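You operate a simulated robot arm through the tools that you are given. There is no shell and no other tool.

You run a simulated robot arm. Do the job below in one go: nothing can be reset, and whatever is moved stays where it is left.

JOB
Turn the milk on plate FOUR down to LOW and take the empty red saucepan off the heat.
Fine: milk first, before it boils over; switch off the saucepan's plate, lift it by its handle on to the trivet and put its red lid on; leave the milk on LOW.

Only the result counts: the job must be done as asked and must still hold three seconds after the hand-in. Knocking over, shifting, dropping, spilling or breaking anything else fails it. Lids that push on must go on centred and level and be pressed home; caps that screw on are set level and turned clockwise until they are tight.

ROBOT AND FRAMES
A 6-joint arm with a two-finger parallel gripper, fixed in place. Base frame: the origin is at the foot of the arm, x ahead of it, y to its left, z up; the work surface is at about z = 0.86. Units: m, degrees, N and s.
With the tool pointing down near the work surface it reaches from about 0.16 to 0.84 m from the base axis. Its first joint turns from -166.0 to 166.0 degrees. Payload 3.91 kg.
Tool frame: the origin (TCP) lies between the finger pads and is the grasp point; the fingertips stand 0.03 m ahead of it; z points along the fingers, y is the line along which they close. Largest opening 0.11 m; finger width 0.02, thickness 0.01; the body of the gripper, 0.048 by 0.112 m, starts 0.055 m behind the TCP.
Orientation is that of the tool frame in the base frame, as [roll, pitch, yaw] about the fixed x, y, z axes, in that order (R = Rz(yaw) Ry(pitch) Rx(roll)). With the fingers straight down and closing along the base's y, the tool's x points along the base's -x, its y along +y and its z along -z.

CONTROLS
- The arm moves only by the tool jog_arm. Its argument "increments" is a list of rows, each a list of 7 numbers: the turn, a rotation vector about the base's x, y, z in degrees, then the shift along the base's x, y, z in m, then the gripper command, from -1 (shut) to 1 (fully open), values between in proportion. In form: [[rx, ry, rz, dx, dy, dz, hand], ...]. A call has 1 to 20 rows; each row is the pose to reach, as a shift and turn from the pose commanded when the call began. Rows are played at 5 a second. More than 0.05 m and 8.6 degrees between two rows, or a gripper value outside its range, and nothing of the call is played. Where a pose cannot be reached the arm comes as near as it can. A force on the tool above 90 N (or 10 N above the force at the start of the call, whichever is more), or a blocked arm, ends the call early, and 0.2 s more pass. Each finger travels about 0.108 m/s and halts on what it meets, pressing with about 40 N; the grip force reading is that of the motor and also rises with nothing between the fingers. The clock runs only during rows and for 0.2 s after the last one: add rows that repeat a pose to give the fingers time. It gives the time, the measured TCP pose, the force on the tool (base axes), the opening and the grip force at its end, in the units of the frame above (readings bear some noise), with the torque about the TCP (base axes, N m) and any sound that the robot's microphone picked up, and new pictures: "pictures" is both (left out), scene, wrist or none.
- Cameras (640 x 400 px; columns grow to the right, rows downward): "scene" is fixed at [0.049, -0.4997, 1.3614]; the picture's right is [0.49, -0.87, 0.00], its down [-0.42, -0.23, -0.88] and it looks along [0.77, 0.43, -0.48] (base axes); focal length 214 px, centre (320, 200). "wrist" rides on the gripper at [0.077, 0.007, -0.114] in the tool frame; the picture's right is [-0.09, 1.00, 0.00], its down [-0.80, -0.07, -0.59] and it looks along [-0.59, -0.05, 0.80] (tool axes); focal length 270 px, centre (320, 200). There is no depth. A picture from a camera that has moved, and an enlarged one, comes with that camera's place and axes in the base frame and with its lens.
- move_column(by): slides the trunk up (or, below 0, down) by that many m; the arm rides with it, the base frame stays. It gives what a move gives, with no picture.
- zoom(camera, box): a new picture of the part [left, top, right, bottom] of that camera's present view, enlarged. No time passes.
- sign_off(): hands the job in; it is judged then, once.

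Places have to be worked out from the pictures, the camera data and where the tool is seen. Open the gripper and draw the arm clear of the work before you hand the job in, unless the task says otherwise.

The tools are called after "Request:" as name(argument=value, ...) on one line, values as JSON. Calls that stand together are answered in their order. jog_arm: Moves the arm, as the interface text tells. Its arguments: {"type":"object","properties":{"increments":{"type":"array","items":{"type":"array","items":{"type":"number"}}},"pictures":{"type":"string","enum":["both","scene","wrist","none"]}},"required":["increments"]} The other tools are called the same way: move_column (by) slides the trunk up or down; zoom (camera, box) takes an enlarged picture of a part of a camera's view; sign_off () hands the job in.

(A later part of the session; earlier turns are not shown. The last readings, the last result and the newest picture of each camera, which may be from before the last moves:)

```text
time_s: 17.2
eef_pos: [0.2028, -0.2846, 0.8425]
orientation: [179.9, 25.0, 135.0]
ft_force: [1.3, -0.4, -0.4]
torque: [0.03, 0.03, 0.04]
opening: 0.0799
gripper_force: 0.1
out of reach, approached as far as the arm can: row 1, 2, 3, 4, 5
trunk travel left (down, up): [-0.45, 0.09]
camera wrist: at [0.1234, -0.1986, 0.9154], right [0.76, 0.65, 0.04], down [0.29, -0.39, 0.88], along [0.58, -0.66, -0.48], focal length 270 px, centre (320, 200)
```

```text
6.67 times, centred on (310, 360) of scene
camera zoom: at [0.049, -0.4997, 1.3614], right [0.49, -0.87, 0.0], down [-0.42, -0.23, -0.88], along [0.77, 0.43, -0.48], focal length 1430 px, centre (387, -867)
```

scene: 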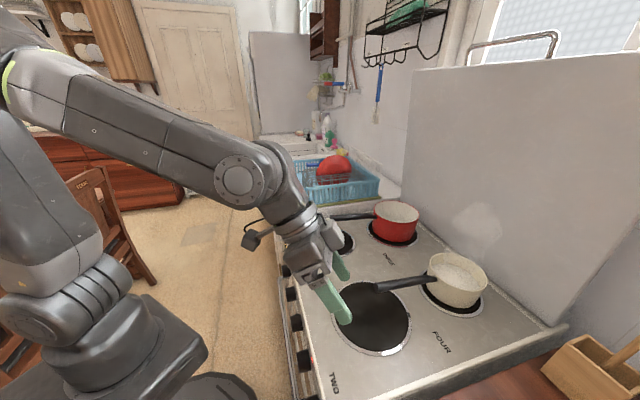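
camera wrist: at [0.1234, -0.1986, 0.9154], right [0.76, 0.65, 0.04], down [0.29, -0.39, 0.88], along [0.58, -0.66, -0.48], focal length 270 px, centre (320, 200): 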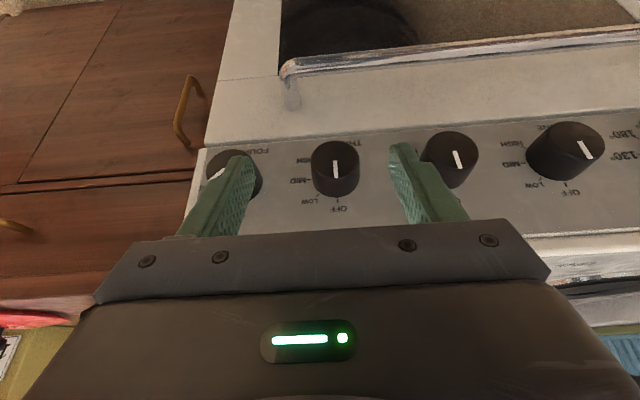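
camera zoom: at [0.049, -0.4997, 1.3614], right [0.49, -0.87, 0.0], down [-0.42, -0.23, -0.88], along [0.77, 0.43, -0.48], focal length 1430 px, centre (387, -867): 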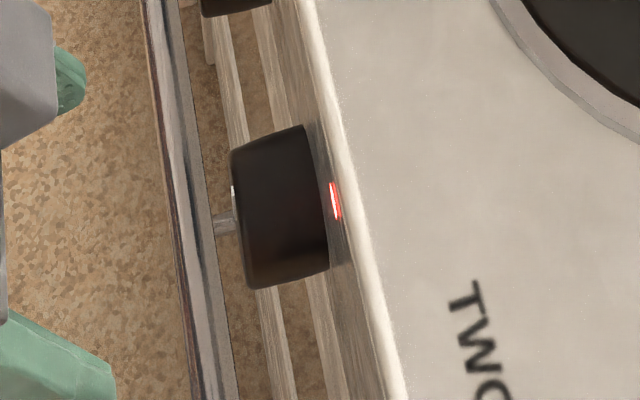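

THREE's mark is within about 1° of the OFF tick, same as the knobs that were never on, so the lamp is probably a hot-plate light; I'll keep watching it. Now I raise the arm and spin the gripper about its own axis so that the camera sits on top, ready for the saucepan handle.

Request:
jog_arm(increments=[[-2.45, 2.45, 7.43, 0, 0, 0.042, 0.45], [-4.9, 4.9, 14.86, 0, 0, 0.084, 0.45], [-7.35, 7.35, 22.3, 0, 0, 0.126, 0.45], [-9.8, 9.8, 29.73, 0, 0, 0.168, 0.45], [-12.25, 12.25, 37.16, 0, 0, 0.21, 0.45], [-14.7, 14.7, 44.59, 0, 0, 0.25, 0.45], [-17.15, 17.15, 52.02, 0.0143, 0.0021, 0.25, 0.45], [-19.6, 19.6, 59.46, 0.0286, 0.0042, 0.25, 0.45], [-22.05, 22.05, 66.89, 0.0429, 0.0063, 0.25, 0.45], [-24.5, 24.5, 74.32, 0.0572, 0.0084, 0.25, 0.45], [-26.95, 26.95, 81.75, 0.0715, 0.0105, 0.25, 0.45], [-29.4, 29.4, 89.18, 0.0858, 0.0126, 0.25, 0.45], [-31.85, 31.85, 96.62, 0.1, 0.0147, 0.25, 0.45], [-34.3, 34.3, 104.05, 0.1144, 0.0168, 0.25, 0.45], [-36.75, 36.75, 111.48, 0.1287, 0.0189, 0.25, 0.45], [-39.2, 39.2, 118.91, 0.143, 0.021, 0.25, 0.45], [-41.65, 41.65, 126.34, 0.1573, 0.0231, 0.25, 0.45], [-44.1, 44.1, 133.78, 0.1716, 0.0252, 0.25, 0.45], [-46.55, 46.55, 141.21, 0.1859, 0.0273, 0.25, 0.45], [-49.0, 49.0, 148.64, 0.2, 0.03, 0.25, 0.45]], pictures="both")

```text
time_s: 21.4
eef_pos: [0.3979, -0.2562, 1.0896]
orientation: [-172.7, -24.1, -62.5]
ft_force: [-0.4, -0.3, 0.9]
torque: [0.01, 0.01, -0.03]
opening: 0.0799
gripper_force: 0.1
trunk travel left (down, up): [-0.45, 0.09]
camera wrist: at [0.3902, -0.2879, 1.225], right [-0.89, -0.43, -0.15], down [-0.46, 0.86, 0.22], along [0.04, 0.26, -0.96], focal length 270 px, centre (320, 200)
```

scene: 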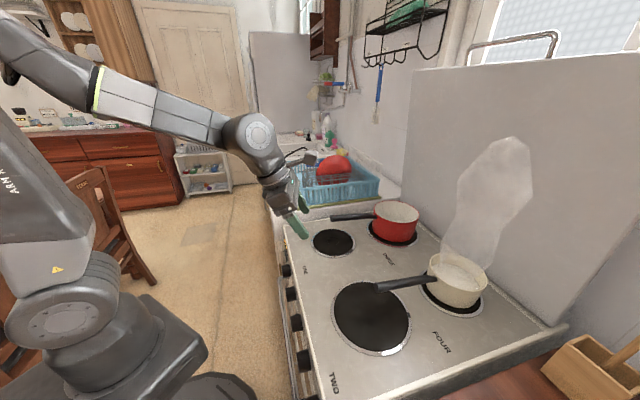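
wrist: 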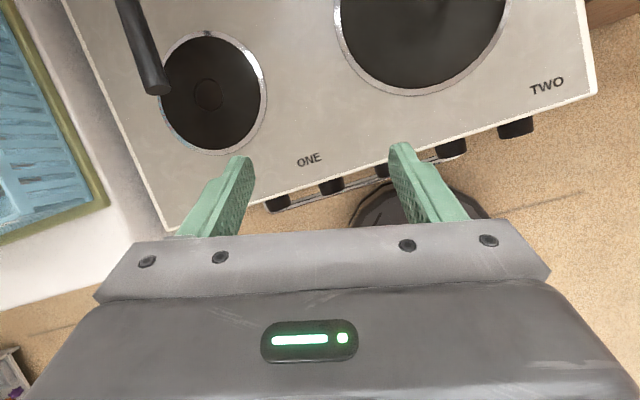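

The flip worked. There's more steam over the milk, so I check its level and the lamps.

Request:
zoom(camera="scene", box=[410, 120, 550, 320])

Request:
zoom(camera="scene", box=[280, 330, 340, 390])

Request:
zoom(camera="wrist", box=[60, 0, 260, 120])

Request:
zoom(camera="scene", box=[310, 180, 430, 260])

```text
2.00 times, centred on (480, 220) of scene
camera zoom: at [0.049, -0.4997, 1.3614], right [0.49, -0.87, 0.0], down [-0.42, -0.23, -0.88], along [0.77, 0.43, -0.48], focal length 429 px, centre (0, 160)
```

zoom: 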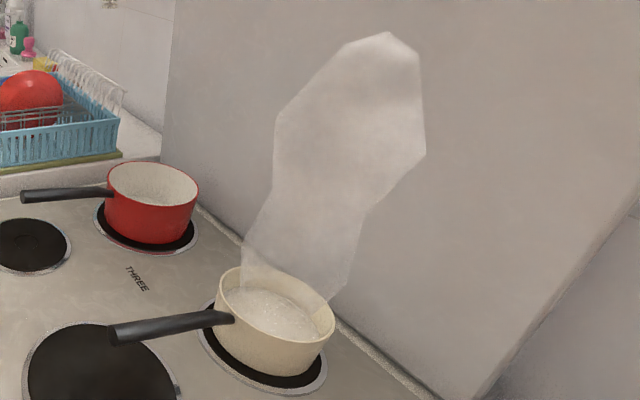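

```text
6.67 times, centred on (310, 360) of scene
camera zoom: at [0.049, -0.4997, 1.3614], right [0.49, -0.87, 0.0], down [-0.42, -0.23, -0.88], along [0.77, 0.43, -0.48], focal length 1430 px, centre (387, -867)
```

zoom: 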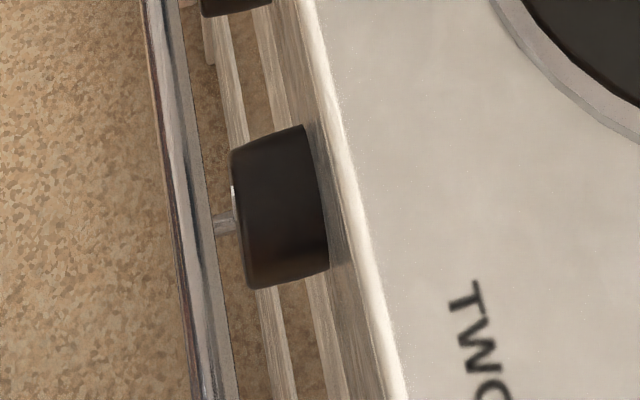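

```text
3.20 times, centred on (160, 60) of wrist
camera zoom: at [0.3902, -0.2879, 1.225], right [-0.89, -0.43, -0.15], down [-0.46, 0.86, 0.22], along [0.04, 0.26, -0.96], focal length 865 px, centre (832, 648)
```

zoom: 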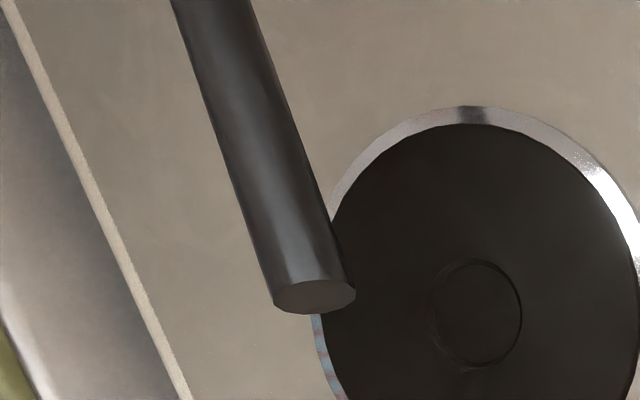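

```text
5.00 times, centred on (370, 220) of scene
camera zoom: at [0.049, -0.4997, 1.3614], right [0.49, -0.87, 0.0], down [-0.42, -0.23, -0.88], along [0.77, 0.43, -0.48], focal length 1072 px, centre (70, 100)
```

zoom: 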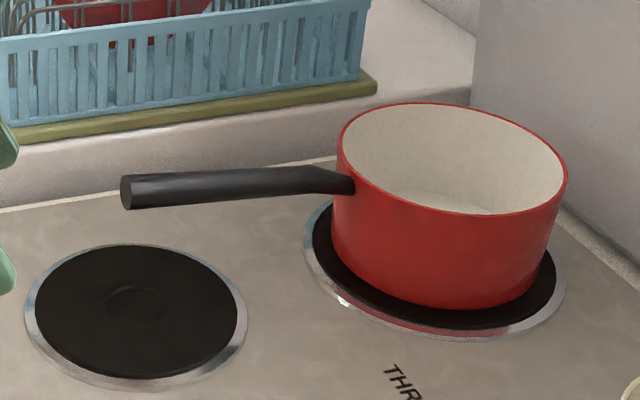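

THREE's lamp has now gone out, so that plate is off. I check the milk level more closely against the earlier picture.

Request:
zoom(camera="scene", box=[420, 240, 500, 320])

```text
5.00 times, centred on (460, 280) of scene
camera zoom: at [0.049, -0.4997, 1.3614], right [0.49, -0.87, 0.0], down [-0.42, -0.23, -0.88], along [0.77, 0.43, -0.48], focal length 1072 px, centre (-380, -200)
```

zoom: 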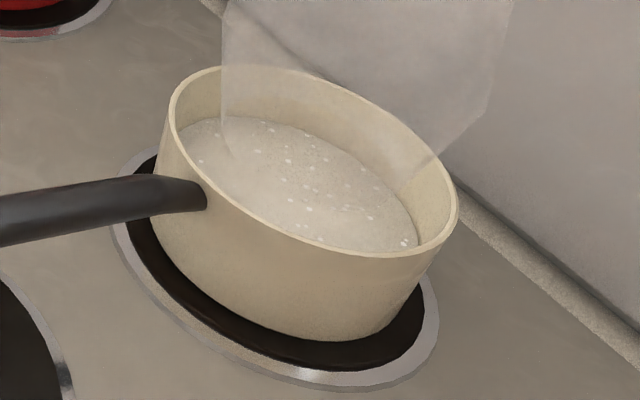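

The milk is only simmering well below the rim. From both cameras the red pan's handle runs straight to the front, from the pan at (0.754,-0.42) to its end at about (0.577,-0.245,0.98). I move to a stand-off above it, pointing about 38° down towards the pan.

Request:
jog_arm(increments=[[-5.19, -2.36, 2.52, 0.0392, -0.0007, -0.0093, 0.45], [-10.39, -4.73, 5.04, 0.0783, -0.0014, -0.0186, 0.45], [-15.58, -7.09, 7.56, 0.1175, -0.0021, -0.0279, 0.45], [-20.78, -9.46, 10.08, 0.1566, -0.0028, -0.0372, 0.45], [-25.97, -11.82, 12.6, 0.1958, -0.0035, -0.0465, 0.45], [-25.97, -11.82, 12.6, 0.1958, -0.0035, -0.0465, 0.45]], pictures="both")

```text
time_s: 22.8
eef_pos: [0.5944, -0.2606, 1.0431]
orientation: [-179.8, -51.9, -45.3]
ft_force: [-0.5, 0.1, 0.2]
torque: [-0.02, -0.01, -0.01]
opening: 0.0798
gripper_force: 0.0
trunk travel left (down, up): [-0.45, 0.09]
camera wrist: at [0.5597, -0.236, 1.175], right [-0.74, -0.67, -0.07], down [-0.63, 0.73, -0.26], along [0.23, -0.15, -0.96], focal length 270 px, centre (320, 200)
```

scene: 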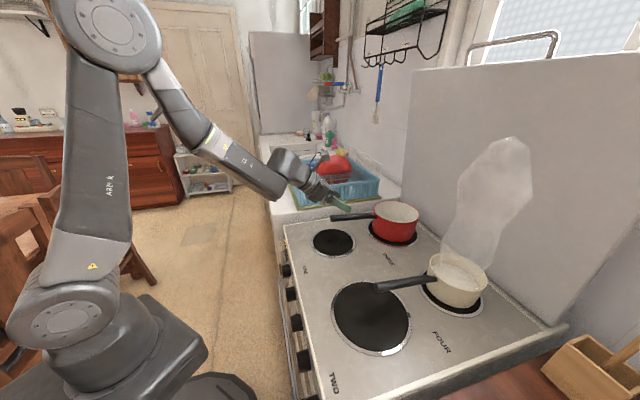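
wrist: 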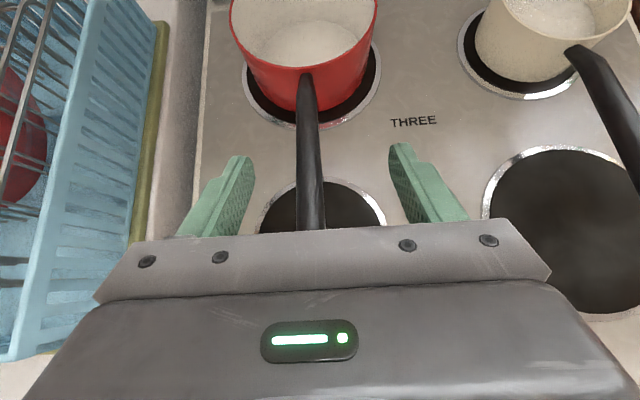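

The handle lies between the fingers with the pan ahead. I zoom to refine the handle line and pan centre.

Request:
zoom(camera="wrist", box=[200, 0, 440, 240])

Request:
zoom(camera="scene", box=[300, 170, 440, 260])

```text
1.67 times, centred on (320, 120) of wrist
camera zoom: at [0.5597, -0.236, 1.175], right [-0.74, -0.67, -0.07], down [-0.63, 0.73, -0.26], along [0.23, -0.15, -0.96], focal length 450 px, centre (320, 333)
```

zoom: 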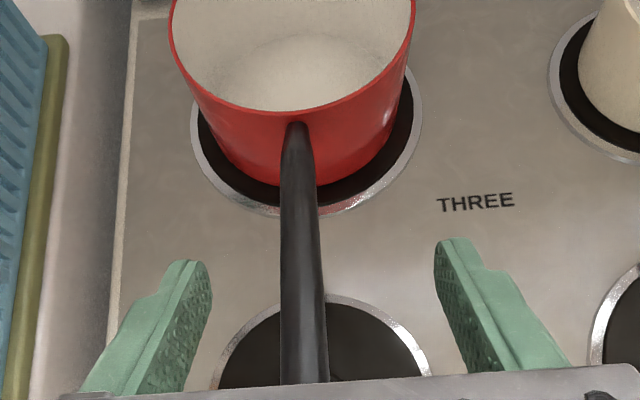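

```text
4.44 times, centred on (370, 215) of scene
camera zoom: at [0.049, -0.4997, 1.3614], right [0.49, -0.87, 0.0], down [-0.42, -0.23, -0.88], along [0.77, 0.43, -0.48], focal length 953 px, centre (98, 133)
```

zoom: 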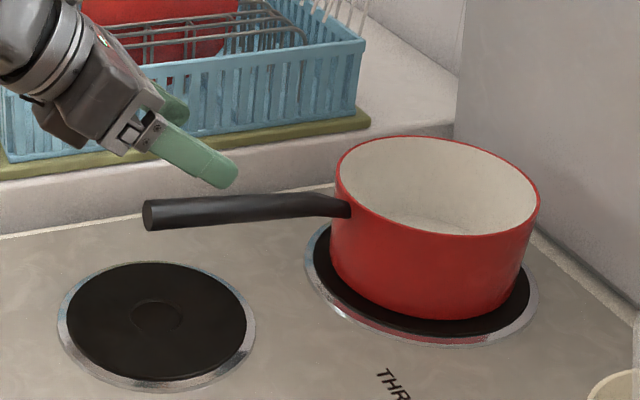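

The handle axis is at e≈0.2475 (about 12 mm to the left of the fingers), z≈0.958. I shift sideways, move in along the tool axis to straddle the handle about 4 cm from the pan wall, and look before closing.

Request:
jog_arm(increments=[[0, 0, 0, 0.0082, 0.0082, 0, 0.45], [0, 0, 0, 0.0248, -0.0084, -0.0192, 0.45], [0, 0, 0, 0.0413, -0.0249, -0.0384, 0.45], [0, 0, 0, 0.0579, -0.0415, -0.0576, 0.45], [0, 0, 0, 0.0744, -0.058, -0.0768, 0.45], [0, 0, 0, 0.0744, -0.058, -0.0768, 0.45]], pictures="both")

```text
time_s: 24.2
eef_pos: [0.672, -0.3167, 0.9666]
orientation: [-179.8, -52.0, -45.2]
ft_force: [0.3, 0.8, 1.9]
torque: [0.09, 0.13, -0.02]
opening: 0.0798
gripper_force: 0.1
trunk travel left (down, up): [-0.45, 0.09]
camera wrist: at [0.6353, -0.2918, 1.0985], right [-0.74, -0.67, -0.07], down [-0.63, 0.73, -0.27], along [0.23, -0.15, -0.96], focal length 270 px, centre (320, 200)
```

scene: 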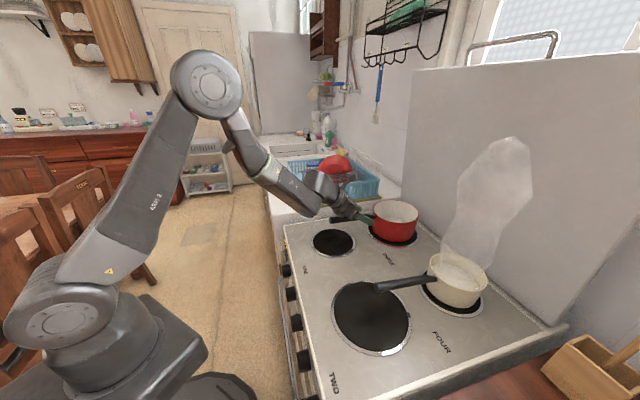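
wrist: 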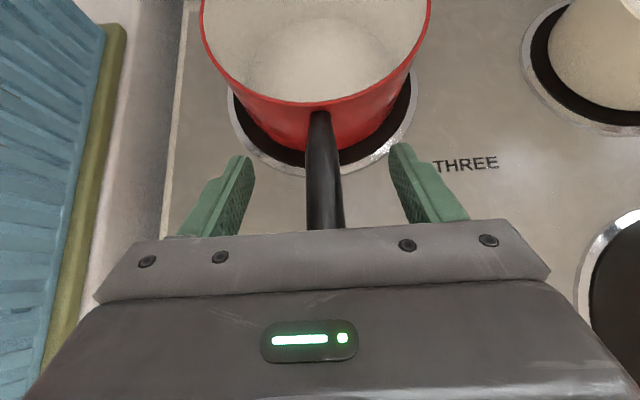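

The handle is centred between the fingers. I check the side view for height, then close.

Request:
zoom(camera="scene", box=[300, 170, 440, 260])

Request:
jog_arm(increments=[[0, 0, 0, 0, 0, 0, 0], [0, 0, 0, 0, 0, 0, -0.5], [0, 0, 0, 0, 0, 0, -1], [0, 0, 0, 0, 0, 0, -1]], pictures="both")

```text
4.44 times, centred on (370, 215) of scene
camera zoom: at [0.049, -0.4997, 1.3614], right [0.49, -0.87, 0.0], down [-0.42, -0.23, -0.88], along [0.77, 0.43, -0.48], focal length 953 px, centre (98, 133)
```

zoom: 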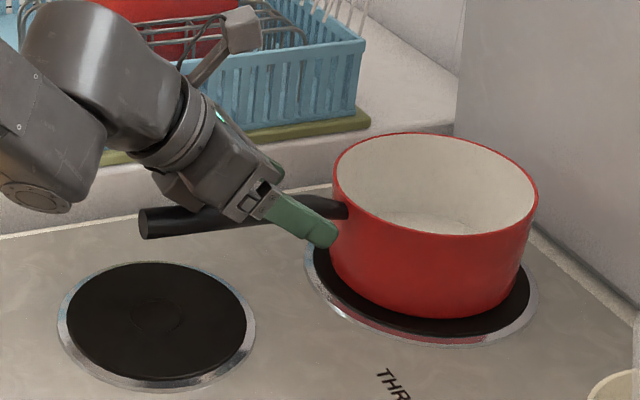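

```text
time_s: 25.2
eef_pos: [0.6704, -0.316, 0.9671]
orientation: [-179.9, -52.0, -45.1]
ft_force: [-1.4, -1.0, 1.5]
torque: [0.17, 0.16, -0.03]
opening: 0.0234
gripper_force: 39.7
trunk travel left (down, up): [-0.45, 0.09]
camera wrist: at [0.6352, -0.2917, 1.0984], right [-0.74, -0.67, -0.07], down [-0.63, 0.73, -0.26], along [0.23, -0.15, -0.96], focal length 270 px, centre (320, 200)
```

scene: 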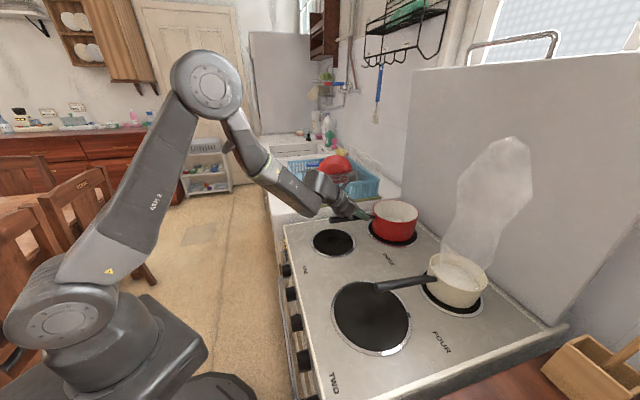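
wrist: 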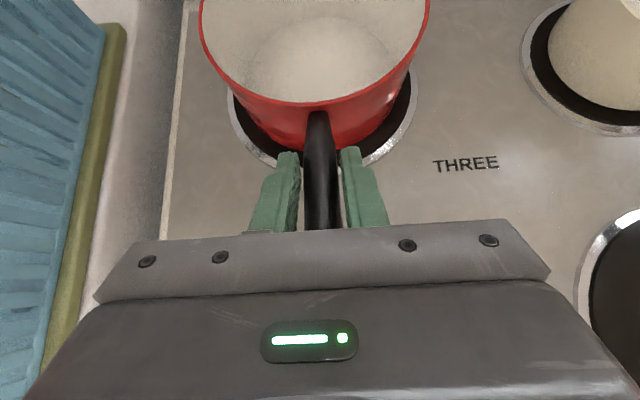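

Gripped: opening 0.023 and about 40 N. I lift just 3 cm to test how the pan hangs.

Request:
jog_arm(increments=[[0, 0, 0, 0, 0, 0.005, -1], [0, 0, 0, 0, 0, 0.01, -1], [0, 0, 0, 0, 0, 0.02, -1], [0, 0, 0, 0, 0, 0.03, -1], [0, 0, 0, 0, 0, 0.03, -1]], pictures="both")

Request:
zoom(camera="scene", box=[300, 170, 440, 260])

```text
time_s: 26.4
eef_pos: [0.671, -0.3171, 0.9976]
orientation: [-180.0, -51.9, -45.0]
ft_force: [0.9, 0.4, 0.1]
torque: [0.01, 0.01, -0.03]
opening: 0.0002
gripper_force: 38.1
trunk travel left (down, up): [-0.45, 0.09]
camera wrist: at [0.6344, -0.2928, 1.1289], right [-0.74, -0.67, -0.07], down [-0.63, 0.73, -0.27], along [0.23, -0.15, -0.96], focal length 270 px, centre (320, 200)
```

scene: 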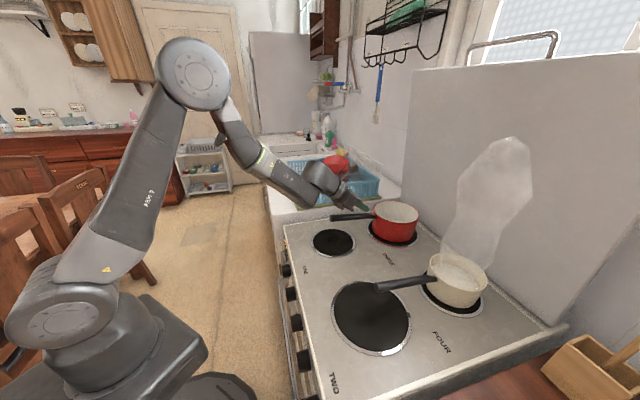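
wrist: 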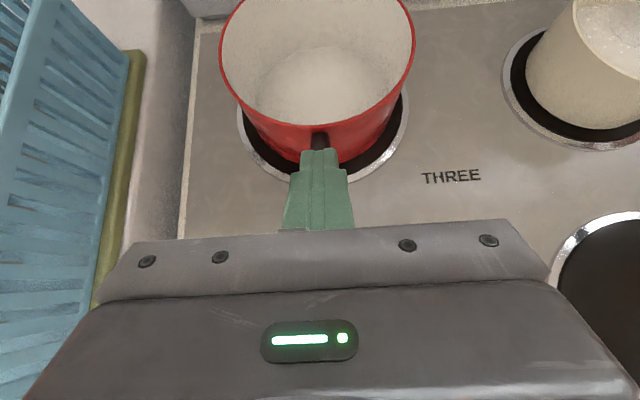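

```text
4.44 times, centred on (370, 215) of scene
camera zoom: at [0.049, -0.4997, 1.3614], right [0.49, -0.87, 0.0], down [-0.42, -0.23, -0.88], along [0.77, 0.43, -0.48], focal length 953 px, centre (98, 133)
```

zoom: 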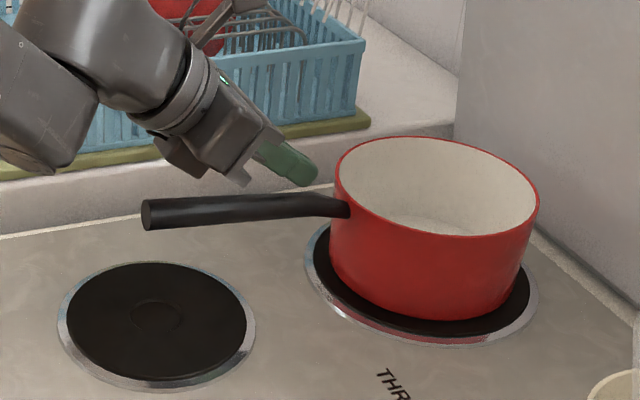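

The fingers were too shallow on the round handle and slid off its top. The pan stayed put. I'll grip it differently: the tool nearly horizontal along the handle, fingers above and below it, so that the lower finger carries the pan. I back off, roll the gripper 90° and line up behind the handle's end.

Request:
jog_arm(increments=[[0, 0, 0, -0.0195, 0.0195, 0.0216, -1], [0, 0, 0, -0.0389, 0.039, 0.0432, -1], [0, 0, 0, -0.0584, 0.0585, 0.0648, 1], [3.45, -6.56, -2.74, -0.0687, 0.0687, 0.0648, 1], [6.9, -13.11, -5.49, -0.079, 0.0789, 0.0648, 1], [10.36, -19.67, -8.23, -0.0893, 0.0891, 0.0648, 1], [13.81, -26.22, -10.98, -0.0997, 0.0993, 0.0648, 1], [17.26, -32.78, -13.72, -0.11, 0.1094, 0.0648, 1], [20.71, -39.33, -16.47, -0.1203, 0.1196, 0.0648, 1], [24.16, -45.89, -19.21, -0.1307, 0.1298, 0.0648, 1], [27.61, -52.44, -21.95, -0.141, 0.14, 0.0648, 1], [31.07, -59.0, -24.7, -0.141, 0.14, 0.0426, 1], [34.52, -65.55, -27.44, -0.141, 0.14, 0.0205, 1], [37.97, -72.11, -30.19, -0.141, 0.14, -0.0017, 1], [41.42, -78.66, -32.93, -0.141, 0.14, -0.0239, 1], [41.42, -78.66, -32.93, -0.141, 0.14, -0.0239, 1]], pictures="both")

Request:
zoom(camera="scene", box=[270, 160, 440, 260])

Request:
zoom(camera="scene", box=[420, 240, 500, 320])

```text
time_s: 29.8
eef_pos: [0.5295, -0.1758, 0.9733]
orientation: [-94.2, 0.3, -135.0]
ft_force: [-0.2, 0.5, 0.5]
torque: [0.01, 0.01, -0.02]
opening: 0.1099
gripper_force: 0.1
trunk travel left (down, up): [-0.45, 0.09]
camera wrist: at [0.3933, -0.1507, 0.9753], right [0.01, 0.12, -0.99], down [0.15, 0.98, 0.12], along [0.99, -0.15, -0.01], focal length 270 px, centre (320, 200)
```

scene: 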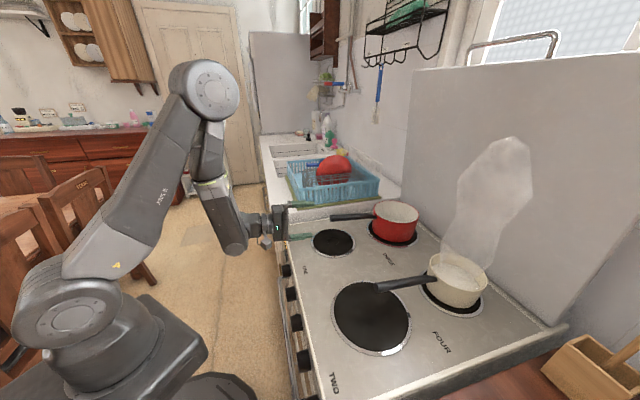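
wrist: 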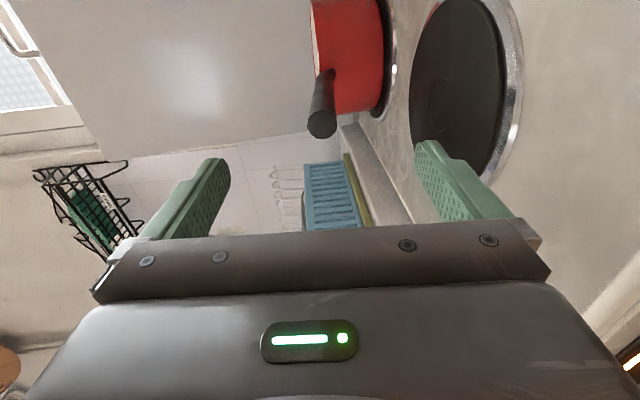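

```text
3.76 times, centred on (355, 210) of scene
camera zoom: at [0.049, -0.4997, 1.3614], right [0.49, -0.87, 0.0], down [-0.42, -0.23, -0.88], along [0.77, 0.43, -0.48], focal length 807 px, centre (188, 162)
```

zoom: 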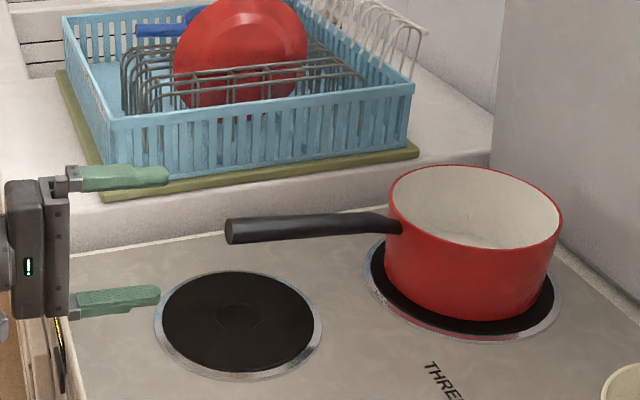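

```text
5.00 times, centred on (460, 280) of scene
camera zoom: at [0.049, -0.4997, 1.3614], right [0.49, -0.87, 0.0], down [-0.42, -0.23, -0.88], along [0.77, 0.43, -0.48], focal length 1072 px, centre (-380, -200)
```

zoom: 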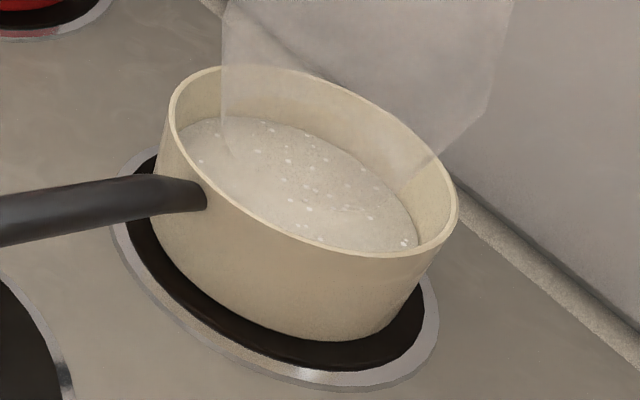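

The milk is steady at a simmer. The handle end measures about (0.59,-0.24,0.966), right on the gripper's axis. I slide in along the handle with the fingers open above and below.

Request:
jog_arm(increments=[[0, 0, 0, 0.0185, -0.0195, -0.002, 1], [0, 0, 0, 0.0375, -0.0385, -0.004, 1], [0, 0, 0, 0.0565, -0.0575, -0.006, 1], [0, 0, 0, 0.0755, -0.0765, -0.008, 1], [0, 0, 0, 0.0945, -0.0964, -0.0099, 1], [0, 0, 0, 0.0945, -0.0964, -0.0099, 0.2], [0, 0, 0, 0.0945, -0.0964, -0.0099, -0.3], [0, 0, 0, 0.0945, -0.0964, -0.0099, -0.3]], pictures="both")

Request:
zoom(camera="scene", box=[290, 170, 430, 260])

Request:
zoom(camera="wrist", box=[200, 0, 460, 240])

```text
time_s: 31.6
eef_pos: [0.6228, -0.2736, 0.9628]
orientation: [-94.4, 0.0, -135.0]
ft_force: [-0.1, -0.4, 0.3]
torque: [0.02, 0.0, 0.01]
opening: 0.0384
gripper_force: 0.0
trunk travel left (down, up): [-0.45, 0.09]
camera wrist: at [0.4869, -0.2472, 0.9652], right [0.01, 0.12, -0.99], down [0.15, 0.98, 0.12], along [0.99, -0.15, -0.01], focal length 270 px, centre (320, 200)
```

scene: 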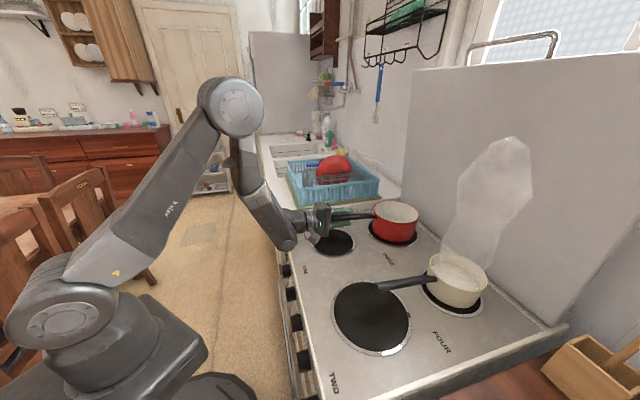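
wrist: 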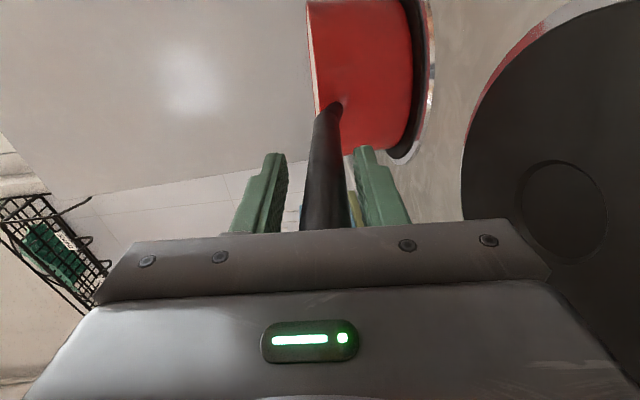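

```text
4.44 times, centred on (360, 215) of scene
camera zoom: at [0.049, -0.4997, 1.3614], right [0.49, -0.87, 0.0], down [-0.42, -0.23, -0.88], along [0.77, 0.43, -0.48], focal length 953 px, centre (142, 133)
```

zoom: 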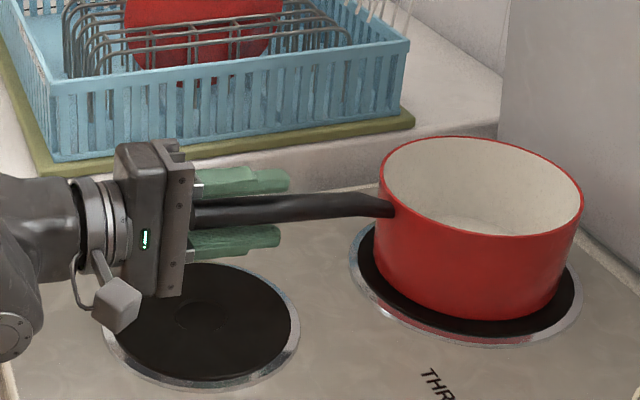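

```text
1.67 times, centred on (330, 120) of wrist
camera zoom: at [0.4869, -0.2472, 0.9652], right [0.01, 0.12, -0.99], down [0.15, 0.98, 0.12], along [0.99, -0.15, -0.01], focal length 450 px, centre (303, 333)
```

zoom: 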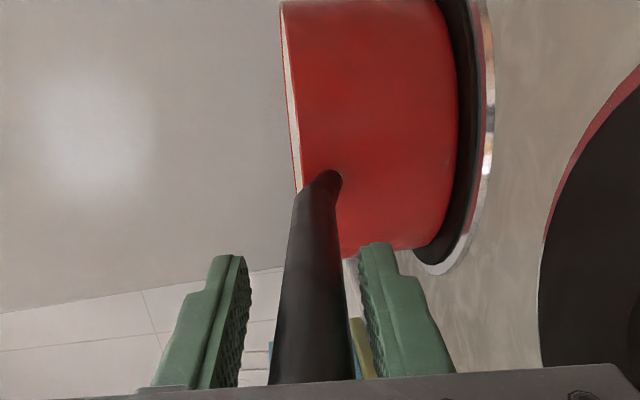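

The fingers sit above and below the handle. The handle is about 3 mm low and slopes a little more than the tool, so I trim the pitch by 2.5° and drop 2.5 mm before gripping.

Request:
jog_arm(increments=[[1.77, 1.77, 0, 0, 0, -0.0025, -0.3], [1.77, 1.77, 0, 0, 0, -0.0025, -0.3], [1.77, 1.77, 0, 0, 0, -0.0025, -0.6], [1.77, 1.77, 0, 0, 0, -0.0025, -1], [1.77, 1.77, 0, 0, 0, -0.0025, -1]], pictures="both")

Request:
zoom(camera="scene", box=[290, 170, 430, 260])

Request:
zoom(camera="wrist", box=[200, 0, 460, 240])

```text
time_s: 32.8
eef_pos: [0.6225, -0.2736, 0.9616]
orientation: [-96.7, 0.1, -135.1]
ft_force: [4.0, -3.0, 6.7]
torque: [-2.0, -1.98, 0.04]
opening: 0.0245
gripper_force: 40.0
trunk travel left (down, up): [-0.45, 0.09]
camera wrist: at [0.4868, -0.2482, 0.9686], right [-0.02, 0.15, -0.99], down [0.15, 0.98, 0.14], along [0.99, -0.15, -0.04], focal length 270 px, centre (320, 200)
```

scene: 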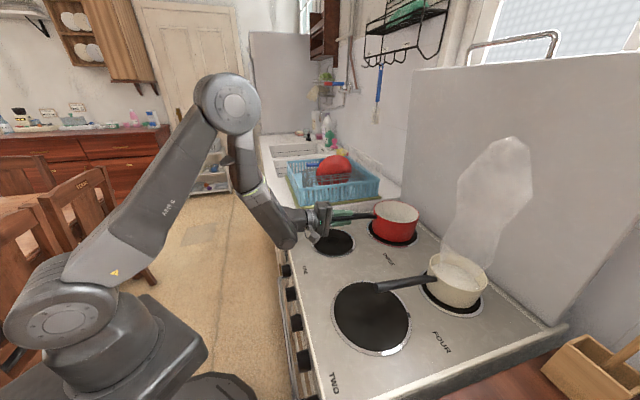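
wrist: 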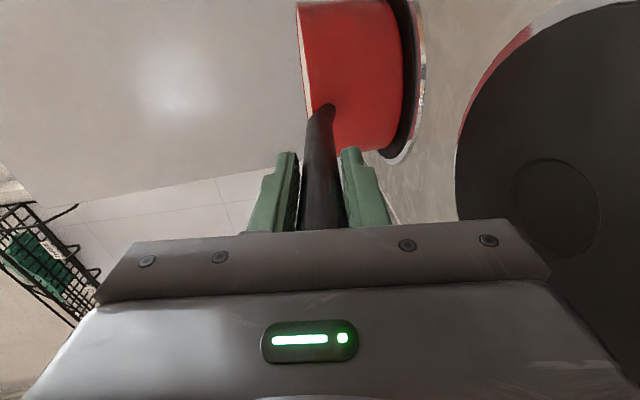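

```text
4.44 times, centred on (360, 215) of scene
camera zoom: at [0.049, -0.4997, 1.3614], right [0.49, -0.87, 0.0], down [-0.42, -0.23, -0.88], along [0.77, 0.43, -0.48], focal length 953 px, centre (142, 133)
```

zoom: 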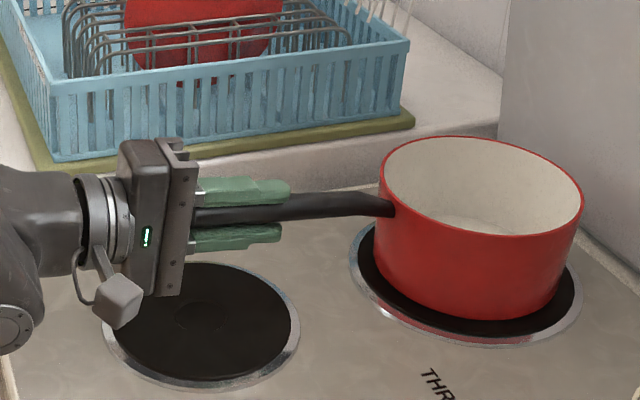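

```text
1.67 times, centred on (330, 120) of wrist
camera zoom: at [0.4868, -0.2482, 0.9686], right [-0.02, 0.15, -0.99], down [0.15, 0.98, 0.14], along [0.99, -0.15, -0.04], focal length 450 px, centre (303, 333)
```

zoom: 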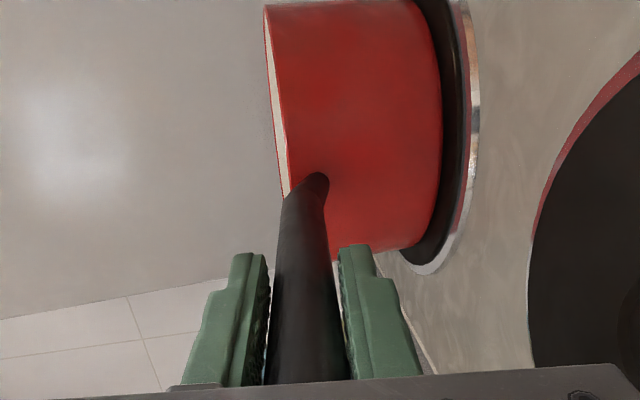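

The grip holds at an opening of 0.0245 with the handle clamped top and bottom. I lift slowly by 4 cm and check.

Request:
jog_arm(increments=[[0, 0, 0, 0, 0, 0.004, -1], [0, 0, 0, 0, 0, 0.01, -1], [0, 0, 0, 0, 0, 0.018, -1], [0, 0, 0, 0, 0, 0.026, -1], [0, 0, 0, 0, 0, 0.034, -1], [0, 0, 0, 0, 0, 0.04, -1], [0, 0, 0, 0, 0, 0.04, -1]], pictures="both")

Request:
zoom(camera="scene", box=[290, 150, 440, 260])

```text
time_s: 34.4
eef_pos: [0.6231, -0.2738, 0.9984]
orientation: [-97.0, 0.2, -135.0]
ft_force: [-0.4, -0.2, -6.1]
torque: [0.76, 0.81, -0.01]
opening: 0.0237
gripper_force: 39.9
trunk travel left (down, up): [-0.45, 0.09]
camera wrist: at [0.4864, -0.2485, 1.0067], right [-0.02, 0.15, -0.99], down [0.16, 0.98, 0.14], along [0.99, -0.15, -0.04], focal length 270 px, centre (320, 200)
```

scene: 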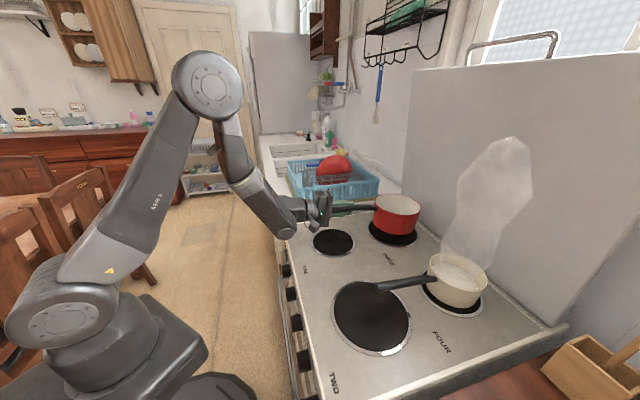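
wrist: 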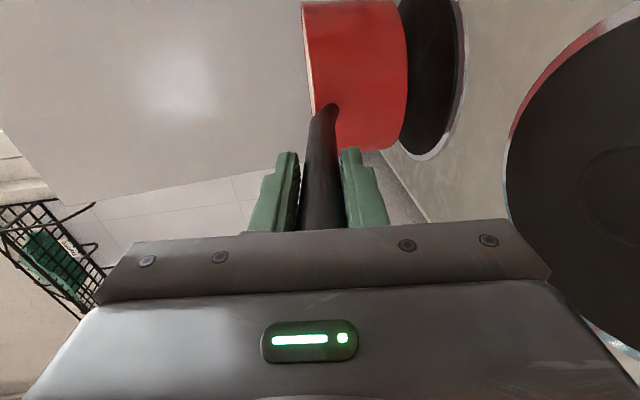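

```text
3.64 times, centred on (365, 205) of scene
camera zoom: at [0.049, -0.4997, 1.3614], right [0.49, -0.87, 0.0], down [-0.42, -0.23, -0.88], along [0.77, 0.43, -0.48], focal length 780 px, centre (156, 182)
```

zoom: 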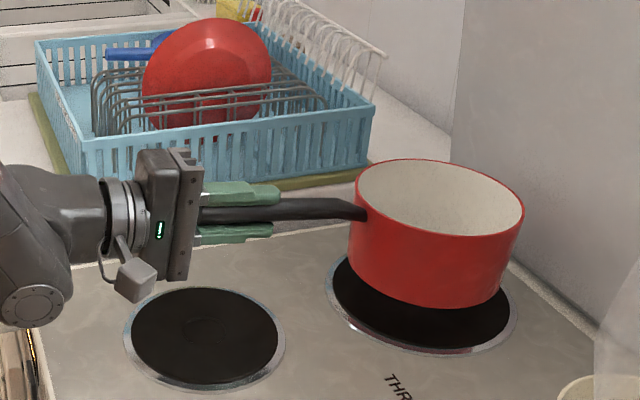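

The saucepan is up and level to within a degree or two, weighing about 6 N, with a solid grip. I raise it further and draw it back towards the front, well clear of the milk pan.

Request:
jog_arm(increments=[[-0.3, -0.3, 0, 0, 0, 0.02, -1], [-0.6, -0.6, 0, 0, 0, 0.046, -1], [-0.9, -0.9, 0, 0, 0, 0.073, -1], [-1.06, -1.06, 0, 0, 0, 0.1, -1], [-1.06, -1.06, 0, 0, 0, 0.127, -1], [-1.06, -1.06, 0, 0, 0, 0.152, -1], [-1.06, -1.06, 0, -0.018, 0.018, 0.152, -1], [-1.06, -1.06, 0, -0.038, 0.038, 0.152, -1], [-1.06, -1.06, 0, -0.06, 0.06, 0.152, -1], [-1.06, -1.06, 0, -0.082, 0.082, 0.152, -1], [-1.06, -1.06, 0, -0.104, 0.104, 0.152, -1], [-1.06, -1.06, 0, -0.1235, 0.1235, 0.152, -1], [-1.06, -1.06, 0, -0.1235, 0.1235, 0.152, -1]], pictures="both")

```text
time_s: 37.2
eef_pos: [0.4991, -0.1489, 1.1546]
orientation: [-95.4, 0.2, -135.0]
ft_force: [0.4, 0.4, -5.6]
torque: [0.77, 0.78, 0.04]
opening: 0.0239
gripper_force: 40.1
trunk travel left (down, up): [-0.45, 0.09]
camera wrist: at [0.362, -0.1229, 1.1584], right [0.0, 0.13, -0.99], down [0.15, 0.98, 0.13], along [0.99, -0.15, -0.02], focal length 270 px, centre (320, 200)
```

scene: 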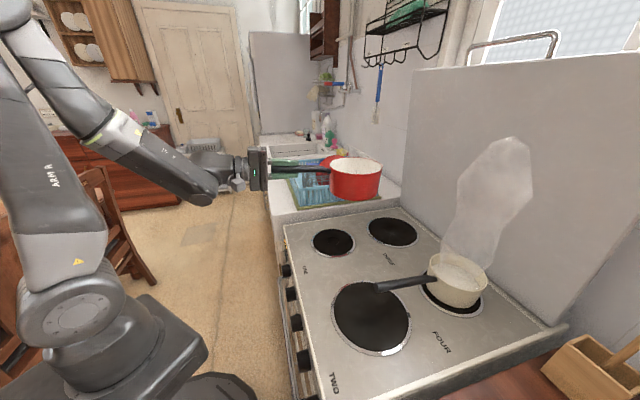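
wrist: 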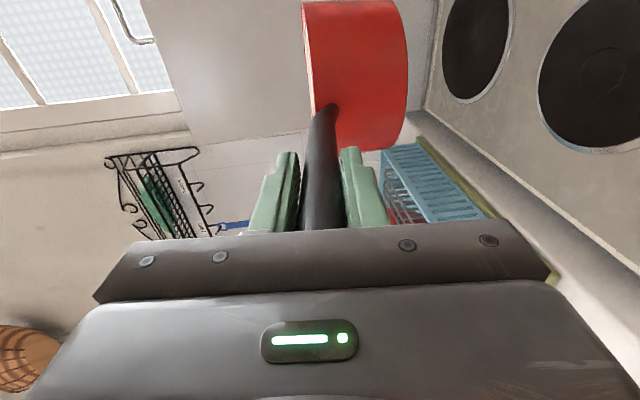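

The pan rides steadily. I now swing it in an arc about the base towards the counter at constant height (bottom about 1.06, well over the milk pan), turning the heading towards the trivet.

Request:
jog_arm(increments=[[0, 0, -1.38, -0.0077, -0.0242, 0, -1], [0, 0, -2.77, -0.0166, -0.0481, 0, -1], [0, 0, -4.15, -0.0266, -0.0715, 0, -1], [0, 0, -5.53, -0.0377, -0.0944, 0, -1], [0, 0, -6.91, -0.0499, -0.1168, 0, -1], [0, 0, -8.3, -0.0633, -0.1387, 0, -1], [0, 0, -9.68, -0.0777, -0.1597, 0, -1], [0, 0, -11.06, -0.0932, -0.1801, 0, -1], [0, 0, -12.44, -0.1095, -0.1996, 0, -1], [0, 0, -13.83, -0.1269, -0.2184, 0, -1], [0, 0, -15.21, -0.1452, -0.2364, 0, -1], [0, 0, -16.59, -0.1643, -0.2533, 0, -1], [0, 0, -17.97, -0.1843, -0.2693, 0, -1], [0, 0, -19.36, -0.205, -0.2845, 0, -1], [0, 0, -20.74, -0.2264, -0.2985, 0, -1], [0, 0, -22.12, -0.2485, -0.3115, 0, -1], [0, 0, -23.5, -0.2712, -0.3234, 0, -1], [0, 0, -24.89, -0.2946, -0.3342, 0, -1], [0, 0, -26.27, -0.3183, -0.3438, 0, -1], [0, 0, -27.65, -0.3425, -0.3522, 0, -1]], pictures="both")

```text
time_s: 41.4
eef_pos: [0.2953, -0.4515, 1.1847]
orientation: [-96.2, -0.3, -164.8]
ft_force: [0.6, -0.4, -5.9]
torque: [1.06, 0.28, -0.03]
opening: 0.0237
gripper_force: 40.2
out of reach, approached as far as the arm can: row 8, 9, 10, 11, 12, 13, 14, 15, 16, 17, 18, 19, 20
trunk travel left (down, up): [-0.45, 0.09]
camera wrist: at [0.1916, -0.3611, 1.1917], right [0.05, 0.13, -0.99], down [0.62, 0.77, 0.13], along [0.78, -0.62, -0.04], focal length 270 px, centre (320, 200)
```

scene: 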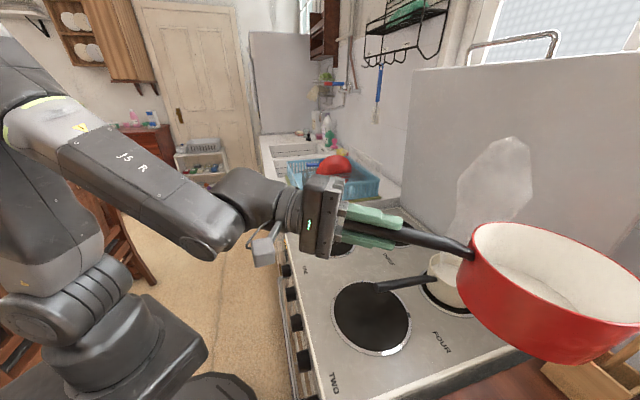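
wrist: 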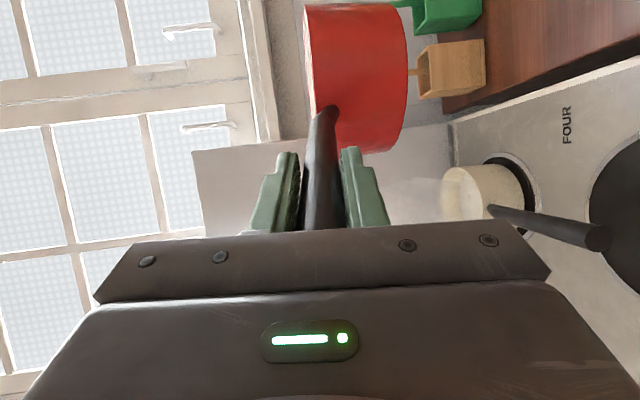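

The swing stopped short: with the tool radial, the elbow seems folded too tightly at this height. The pan is still held fine and is clear of everything. I'll raise the arm so that it unfolds, then go to the point over the trivet; the trunk can do the lowering afterwards.

Request:
jog_arm(increments=[[0, 0, 0, 0, 0, 0.02, -1], [0, 0, 0, 0, 0, 0.045, -1], [0, 0, 0, 0, 0, 0.07, -1], [0, 0, 0, 0, 0, 0.095, -1], [0, 0, 0, 0, 0, 0.12, -1], [0, 0, 0, 0, 0, 0.145, -1], [0, 0, 0, 0, 0, 0.17, -1], [0, 0, 0.3, -0.02, -0.007, 0.175, -1], [0, 0, 0.7, -0.044, -0.016, 0.175, -1], [0, 0, 1.1, -0.068, -0.025, 0.175, -1], [0, 0, 1.5, -0.092, -0.033, 0.175, -1], [0, 0, 1.9, -0.116, -0.041, 0.175, -1], [0, 0, 2.15, -0.1387, -0.0496, 0.175, -1], [0, 0, 2.15, -0.1387, -0.0496, 0.175, -1]], pictures="both")

```text
time_s: 44.4
eef_pos: [0.2284, -0.4821, 1.3929]
orientation: [-99.1, -8.0, -158.0]
ft_force: [-3.3, -2.4, -3.1]
torque: [0.81, 0.34, 0.31]
opening: 0.0238
gripper_force: 40.4
out of reach, approached as far as the arm can: row 1, 2, 9, 10, 11, 12, 13, 14
trunk travel left (down, up): [-0.45, 0.09]
camera wrist: at [0.1151, -0.4051, 1.4147], right [-0.11, 0.13, -0.99], down [0.54, 0.84, 0.05], along [0.83, -0.53, -0.16], focal length 270 px, centre (320, 200)
```

scene: 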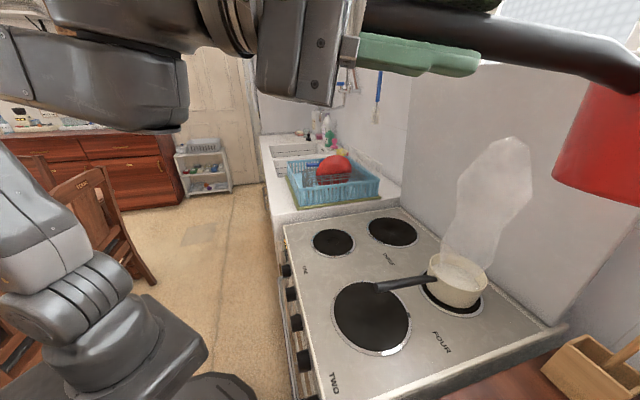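
wrist: 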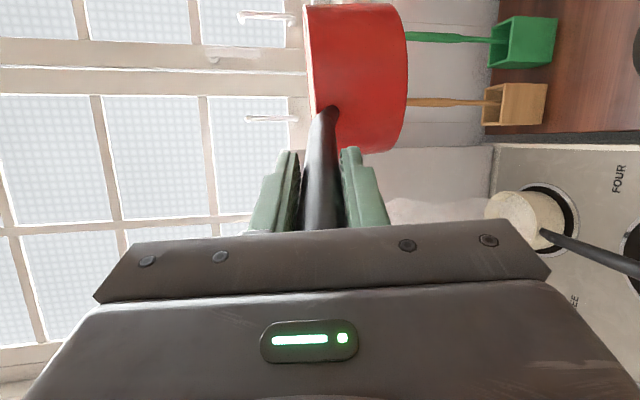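

The pose came out twisted by about 8° because a wrist joint reached its limit, though the grip is unchanged. Poses with the heading about 28° clockwise of radial worked earlier, so I go back to 1.15 m height with that heading, over the trivet, at TCP (0.227,-0.493).

Request:
jog_arm(increments=[[-0.22, -0.85, -2.53, -0.0001, -0.001, -0.0243, -1], [-0.44, -1.71, -5.06, -0.0002, -0.0021, -0.0486, -1], [-0.66, -2.56, -7.59, -0.0003, -0.0031, -0.0729, -1], [-0.88, -3.41, -10.12, -0.0004, -0.0042, -0.0972, -1], [-1.1, -4.27, -12.66, -0.0005, -0.0052, -0.1215, -1], [-1.31, -5.12, -15.19, -0.0006, -0.0062, -0.1458, -1], [-1.53, -5.97, -17.72, -0.0007, -0.0073, -0.1701, -1], [-1.75, -6.82, -20.25, -0.0008, -0.0083, -0.1944, -1], [-1.97, -7.68, -22.78, -0.0009, -0.0094, -0.2187, -1], [-2.19, -8.53, -25.31, -0.001, -0.0104, -0.243, -1], [-2.19, -8.53, -25.31, -0.001, -0.0104, -0.243, -1]], pictures="both")

```text
time_s: 46.8
eef_pos: [0.2113, -0.4972, 1.1475]
orientation: [-94.6, 8.3, 175.6]
ft_force: [-0.1, -0.4, -6.4]
torque: [1.16, 0.01, 0.01]
opening: 0.0238
gripper_force: 39.8
out of reach, approached as far as the arm can: row 1, 2, 3, 4, 5
trunk travel left (down, up): [-0.45, 0.09]
camera wrist: at [0.1437, -0.3779, 1.1389], right [0.24, 0.06, -0.97], down [0.82, 0.53, 0.23], along [0.52, -0.85, 0.07], focal length 270 px, centre (320, 200)
```

scene: 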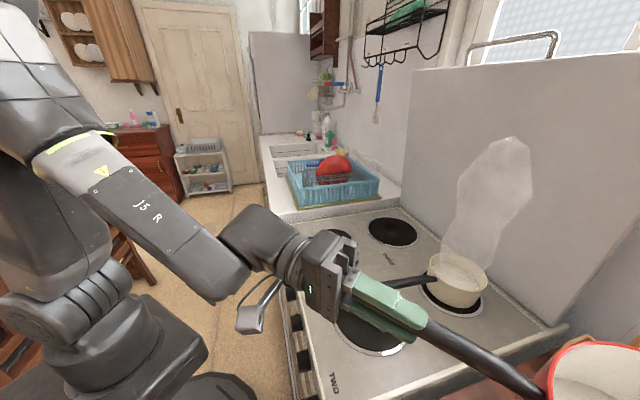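
wrist: 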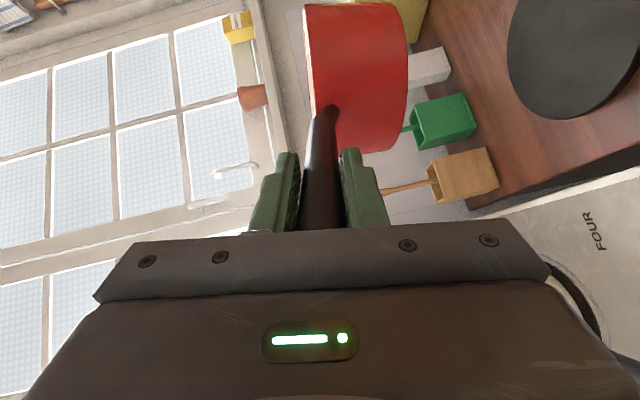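

The arm reached this pose; only an 8° roll is left to take out. The trivet is in the wrist view again, so I zoom to refine its position by triangulation.

Request:
zoom(camera="wrist", box=[440, 0, 640, 150])

Request:
zoom(camera="scene", box=[420, 300, 640, 400])

```text
2.67 times, centred on (540, 75) of wrist
camera zoom: at [0.1437, -0.3779, 1.1389], right [0.24, 0.06, -0.97], down [0.82, 0.53, 0.23], along [0.52, -0.85, 0.07], focal length 721 px, centre (-267, 533)
```

zoom: 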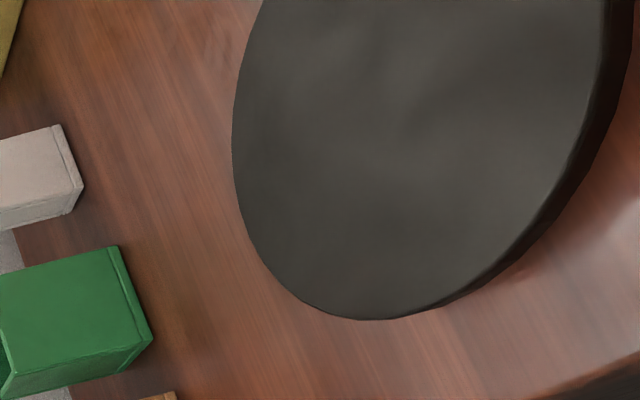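

```text
2.91 times, centred on (530, 350) of scene
camera zoom: at [0.049, -0.4997, 1.3614], right [0.49, -0.87, 0.0], down [-0.42, -0.23, -0.88], along [0.77, 0.43, -0.48], focal length 624 px, centre (-291, -236)
```

zoom: 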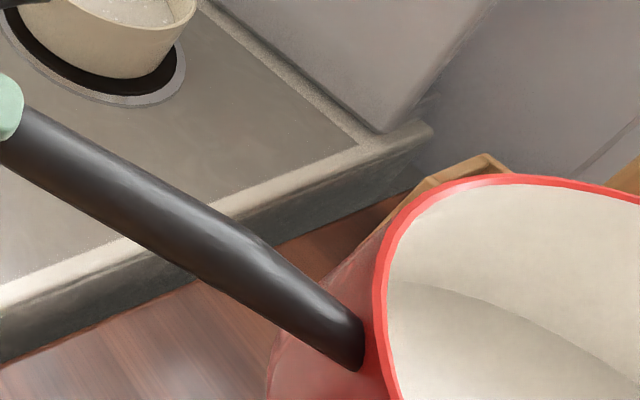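

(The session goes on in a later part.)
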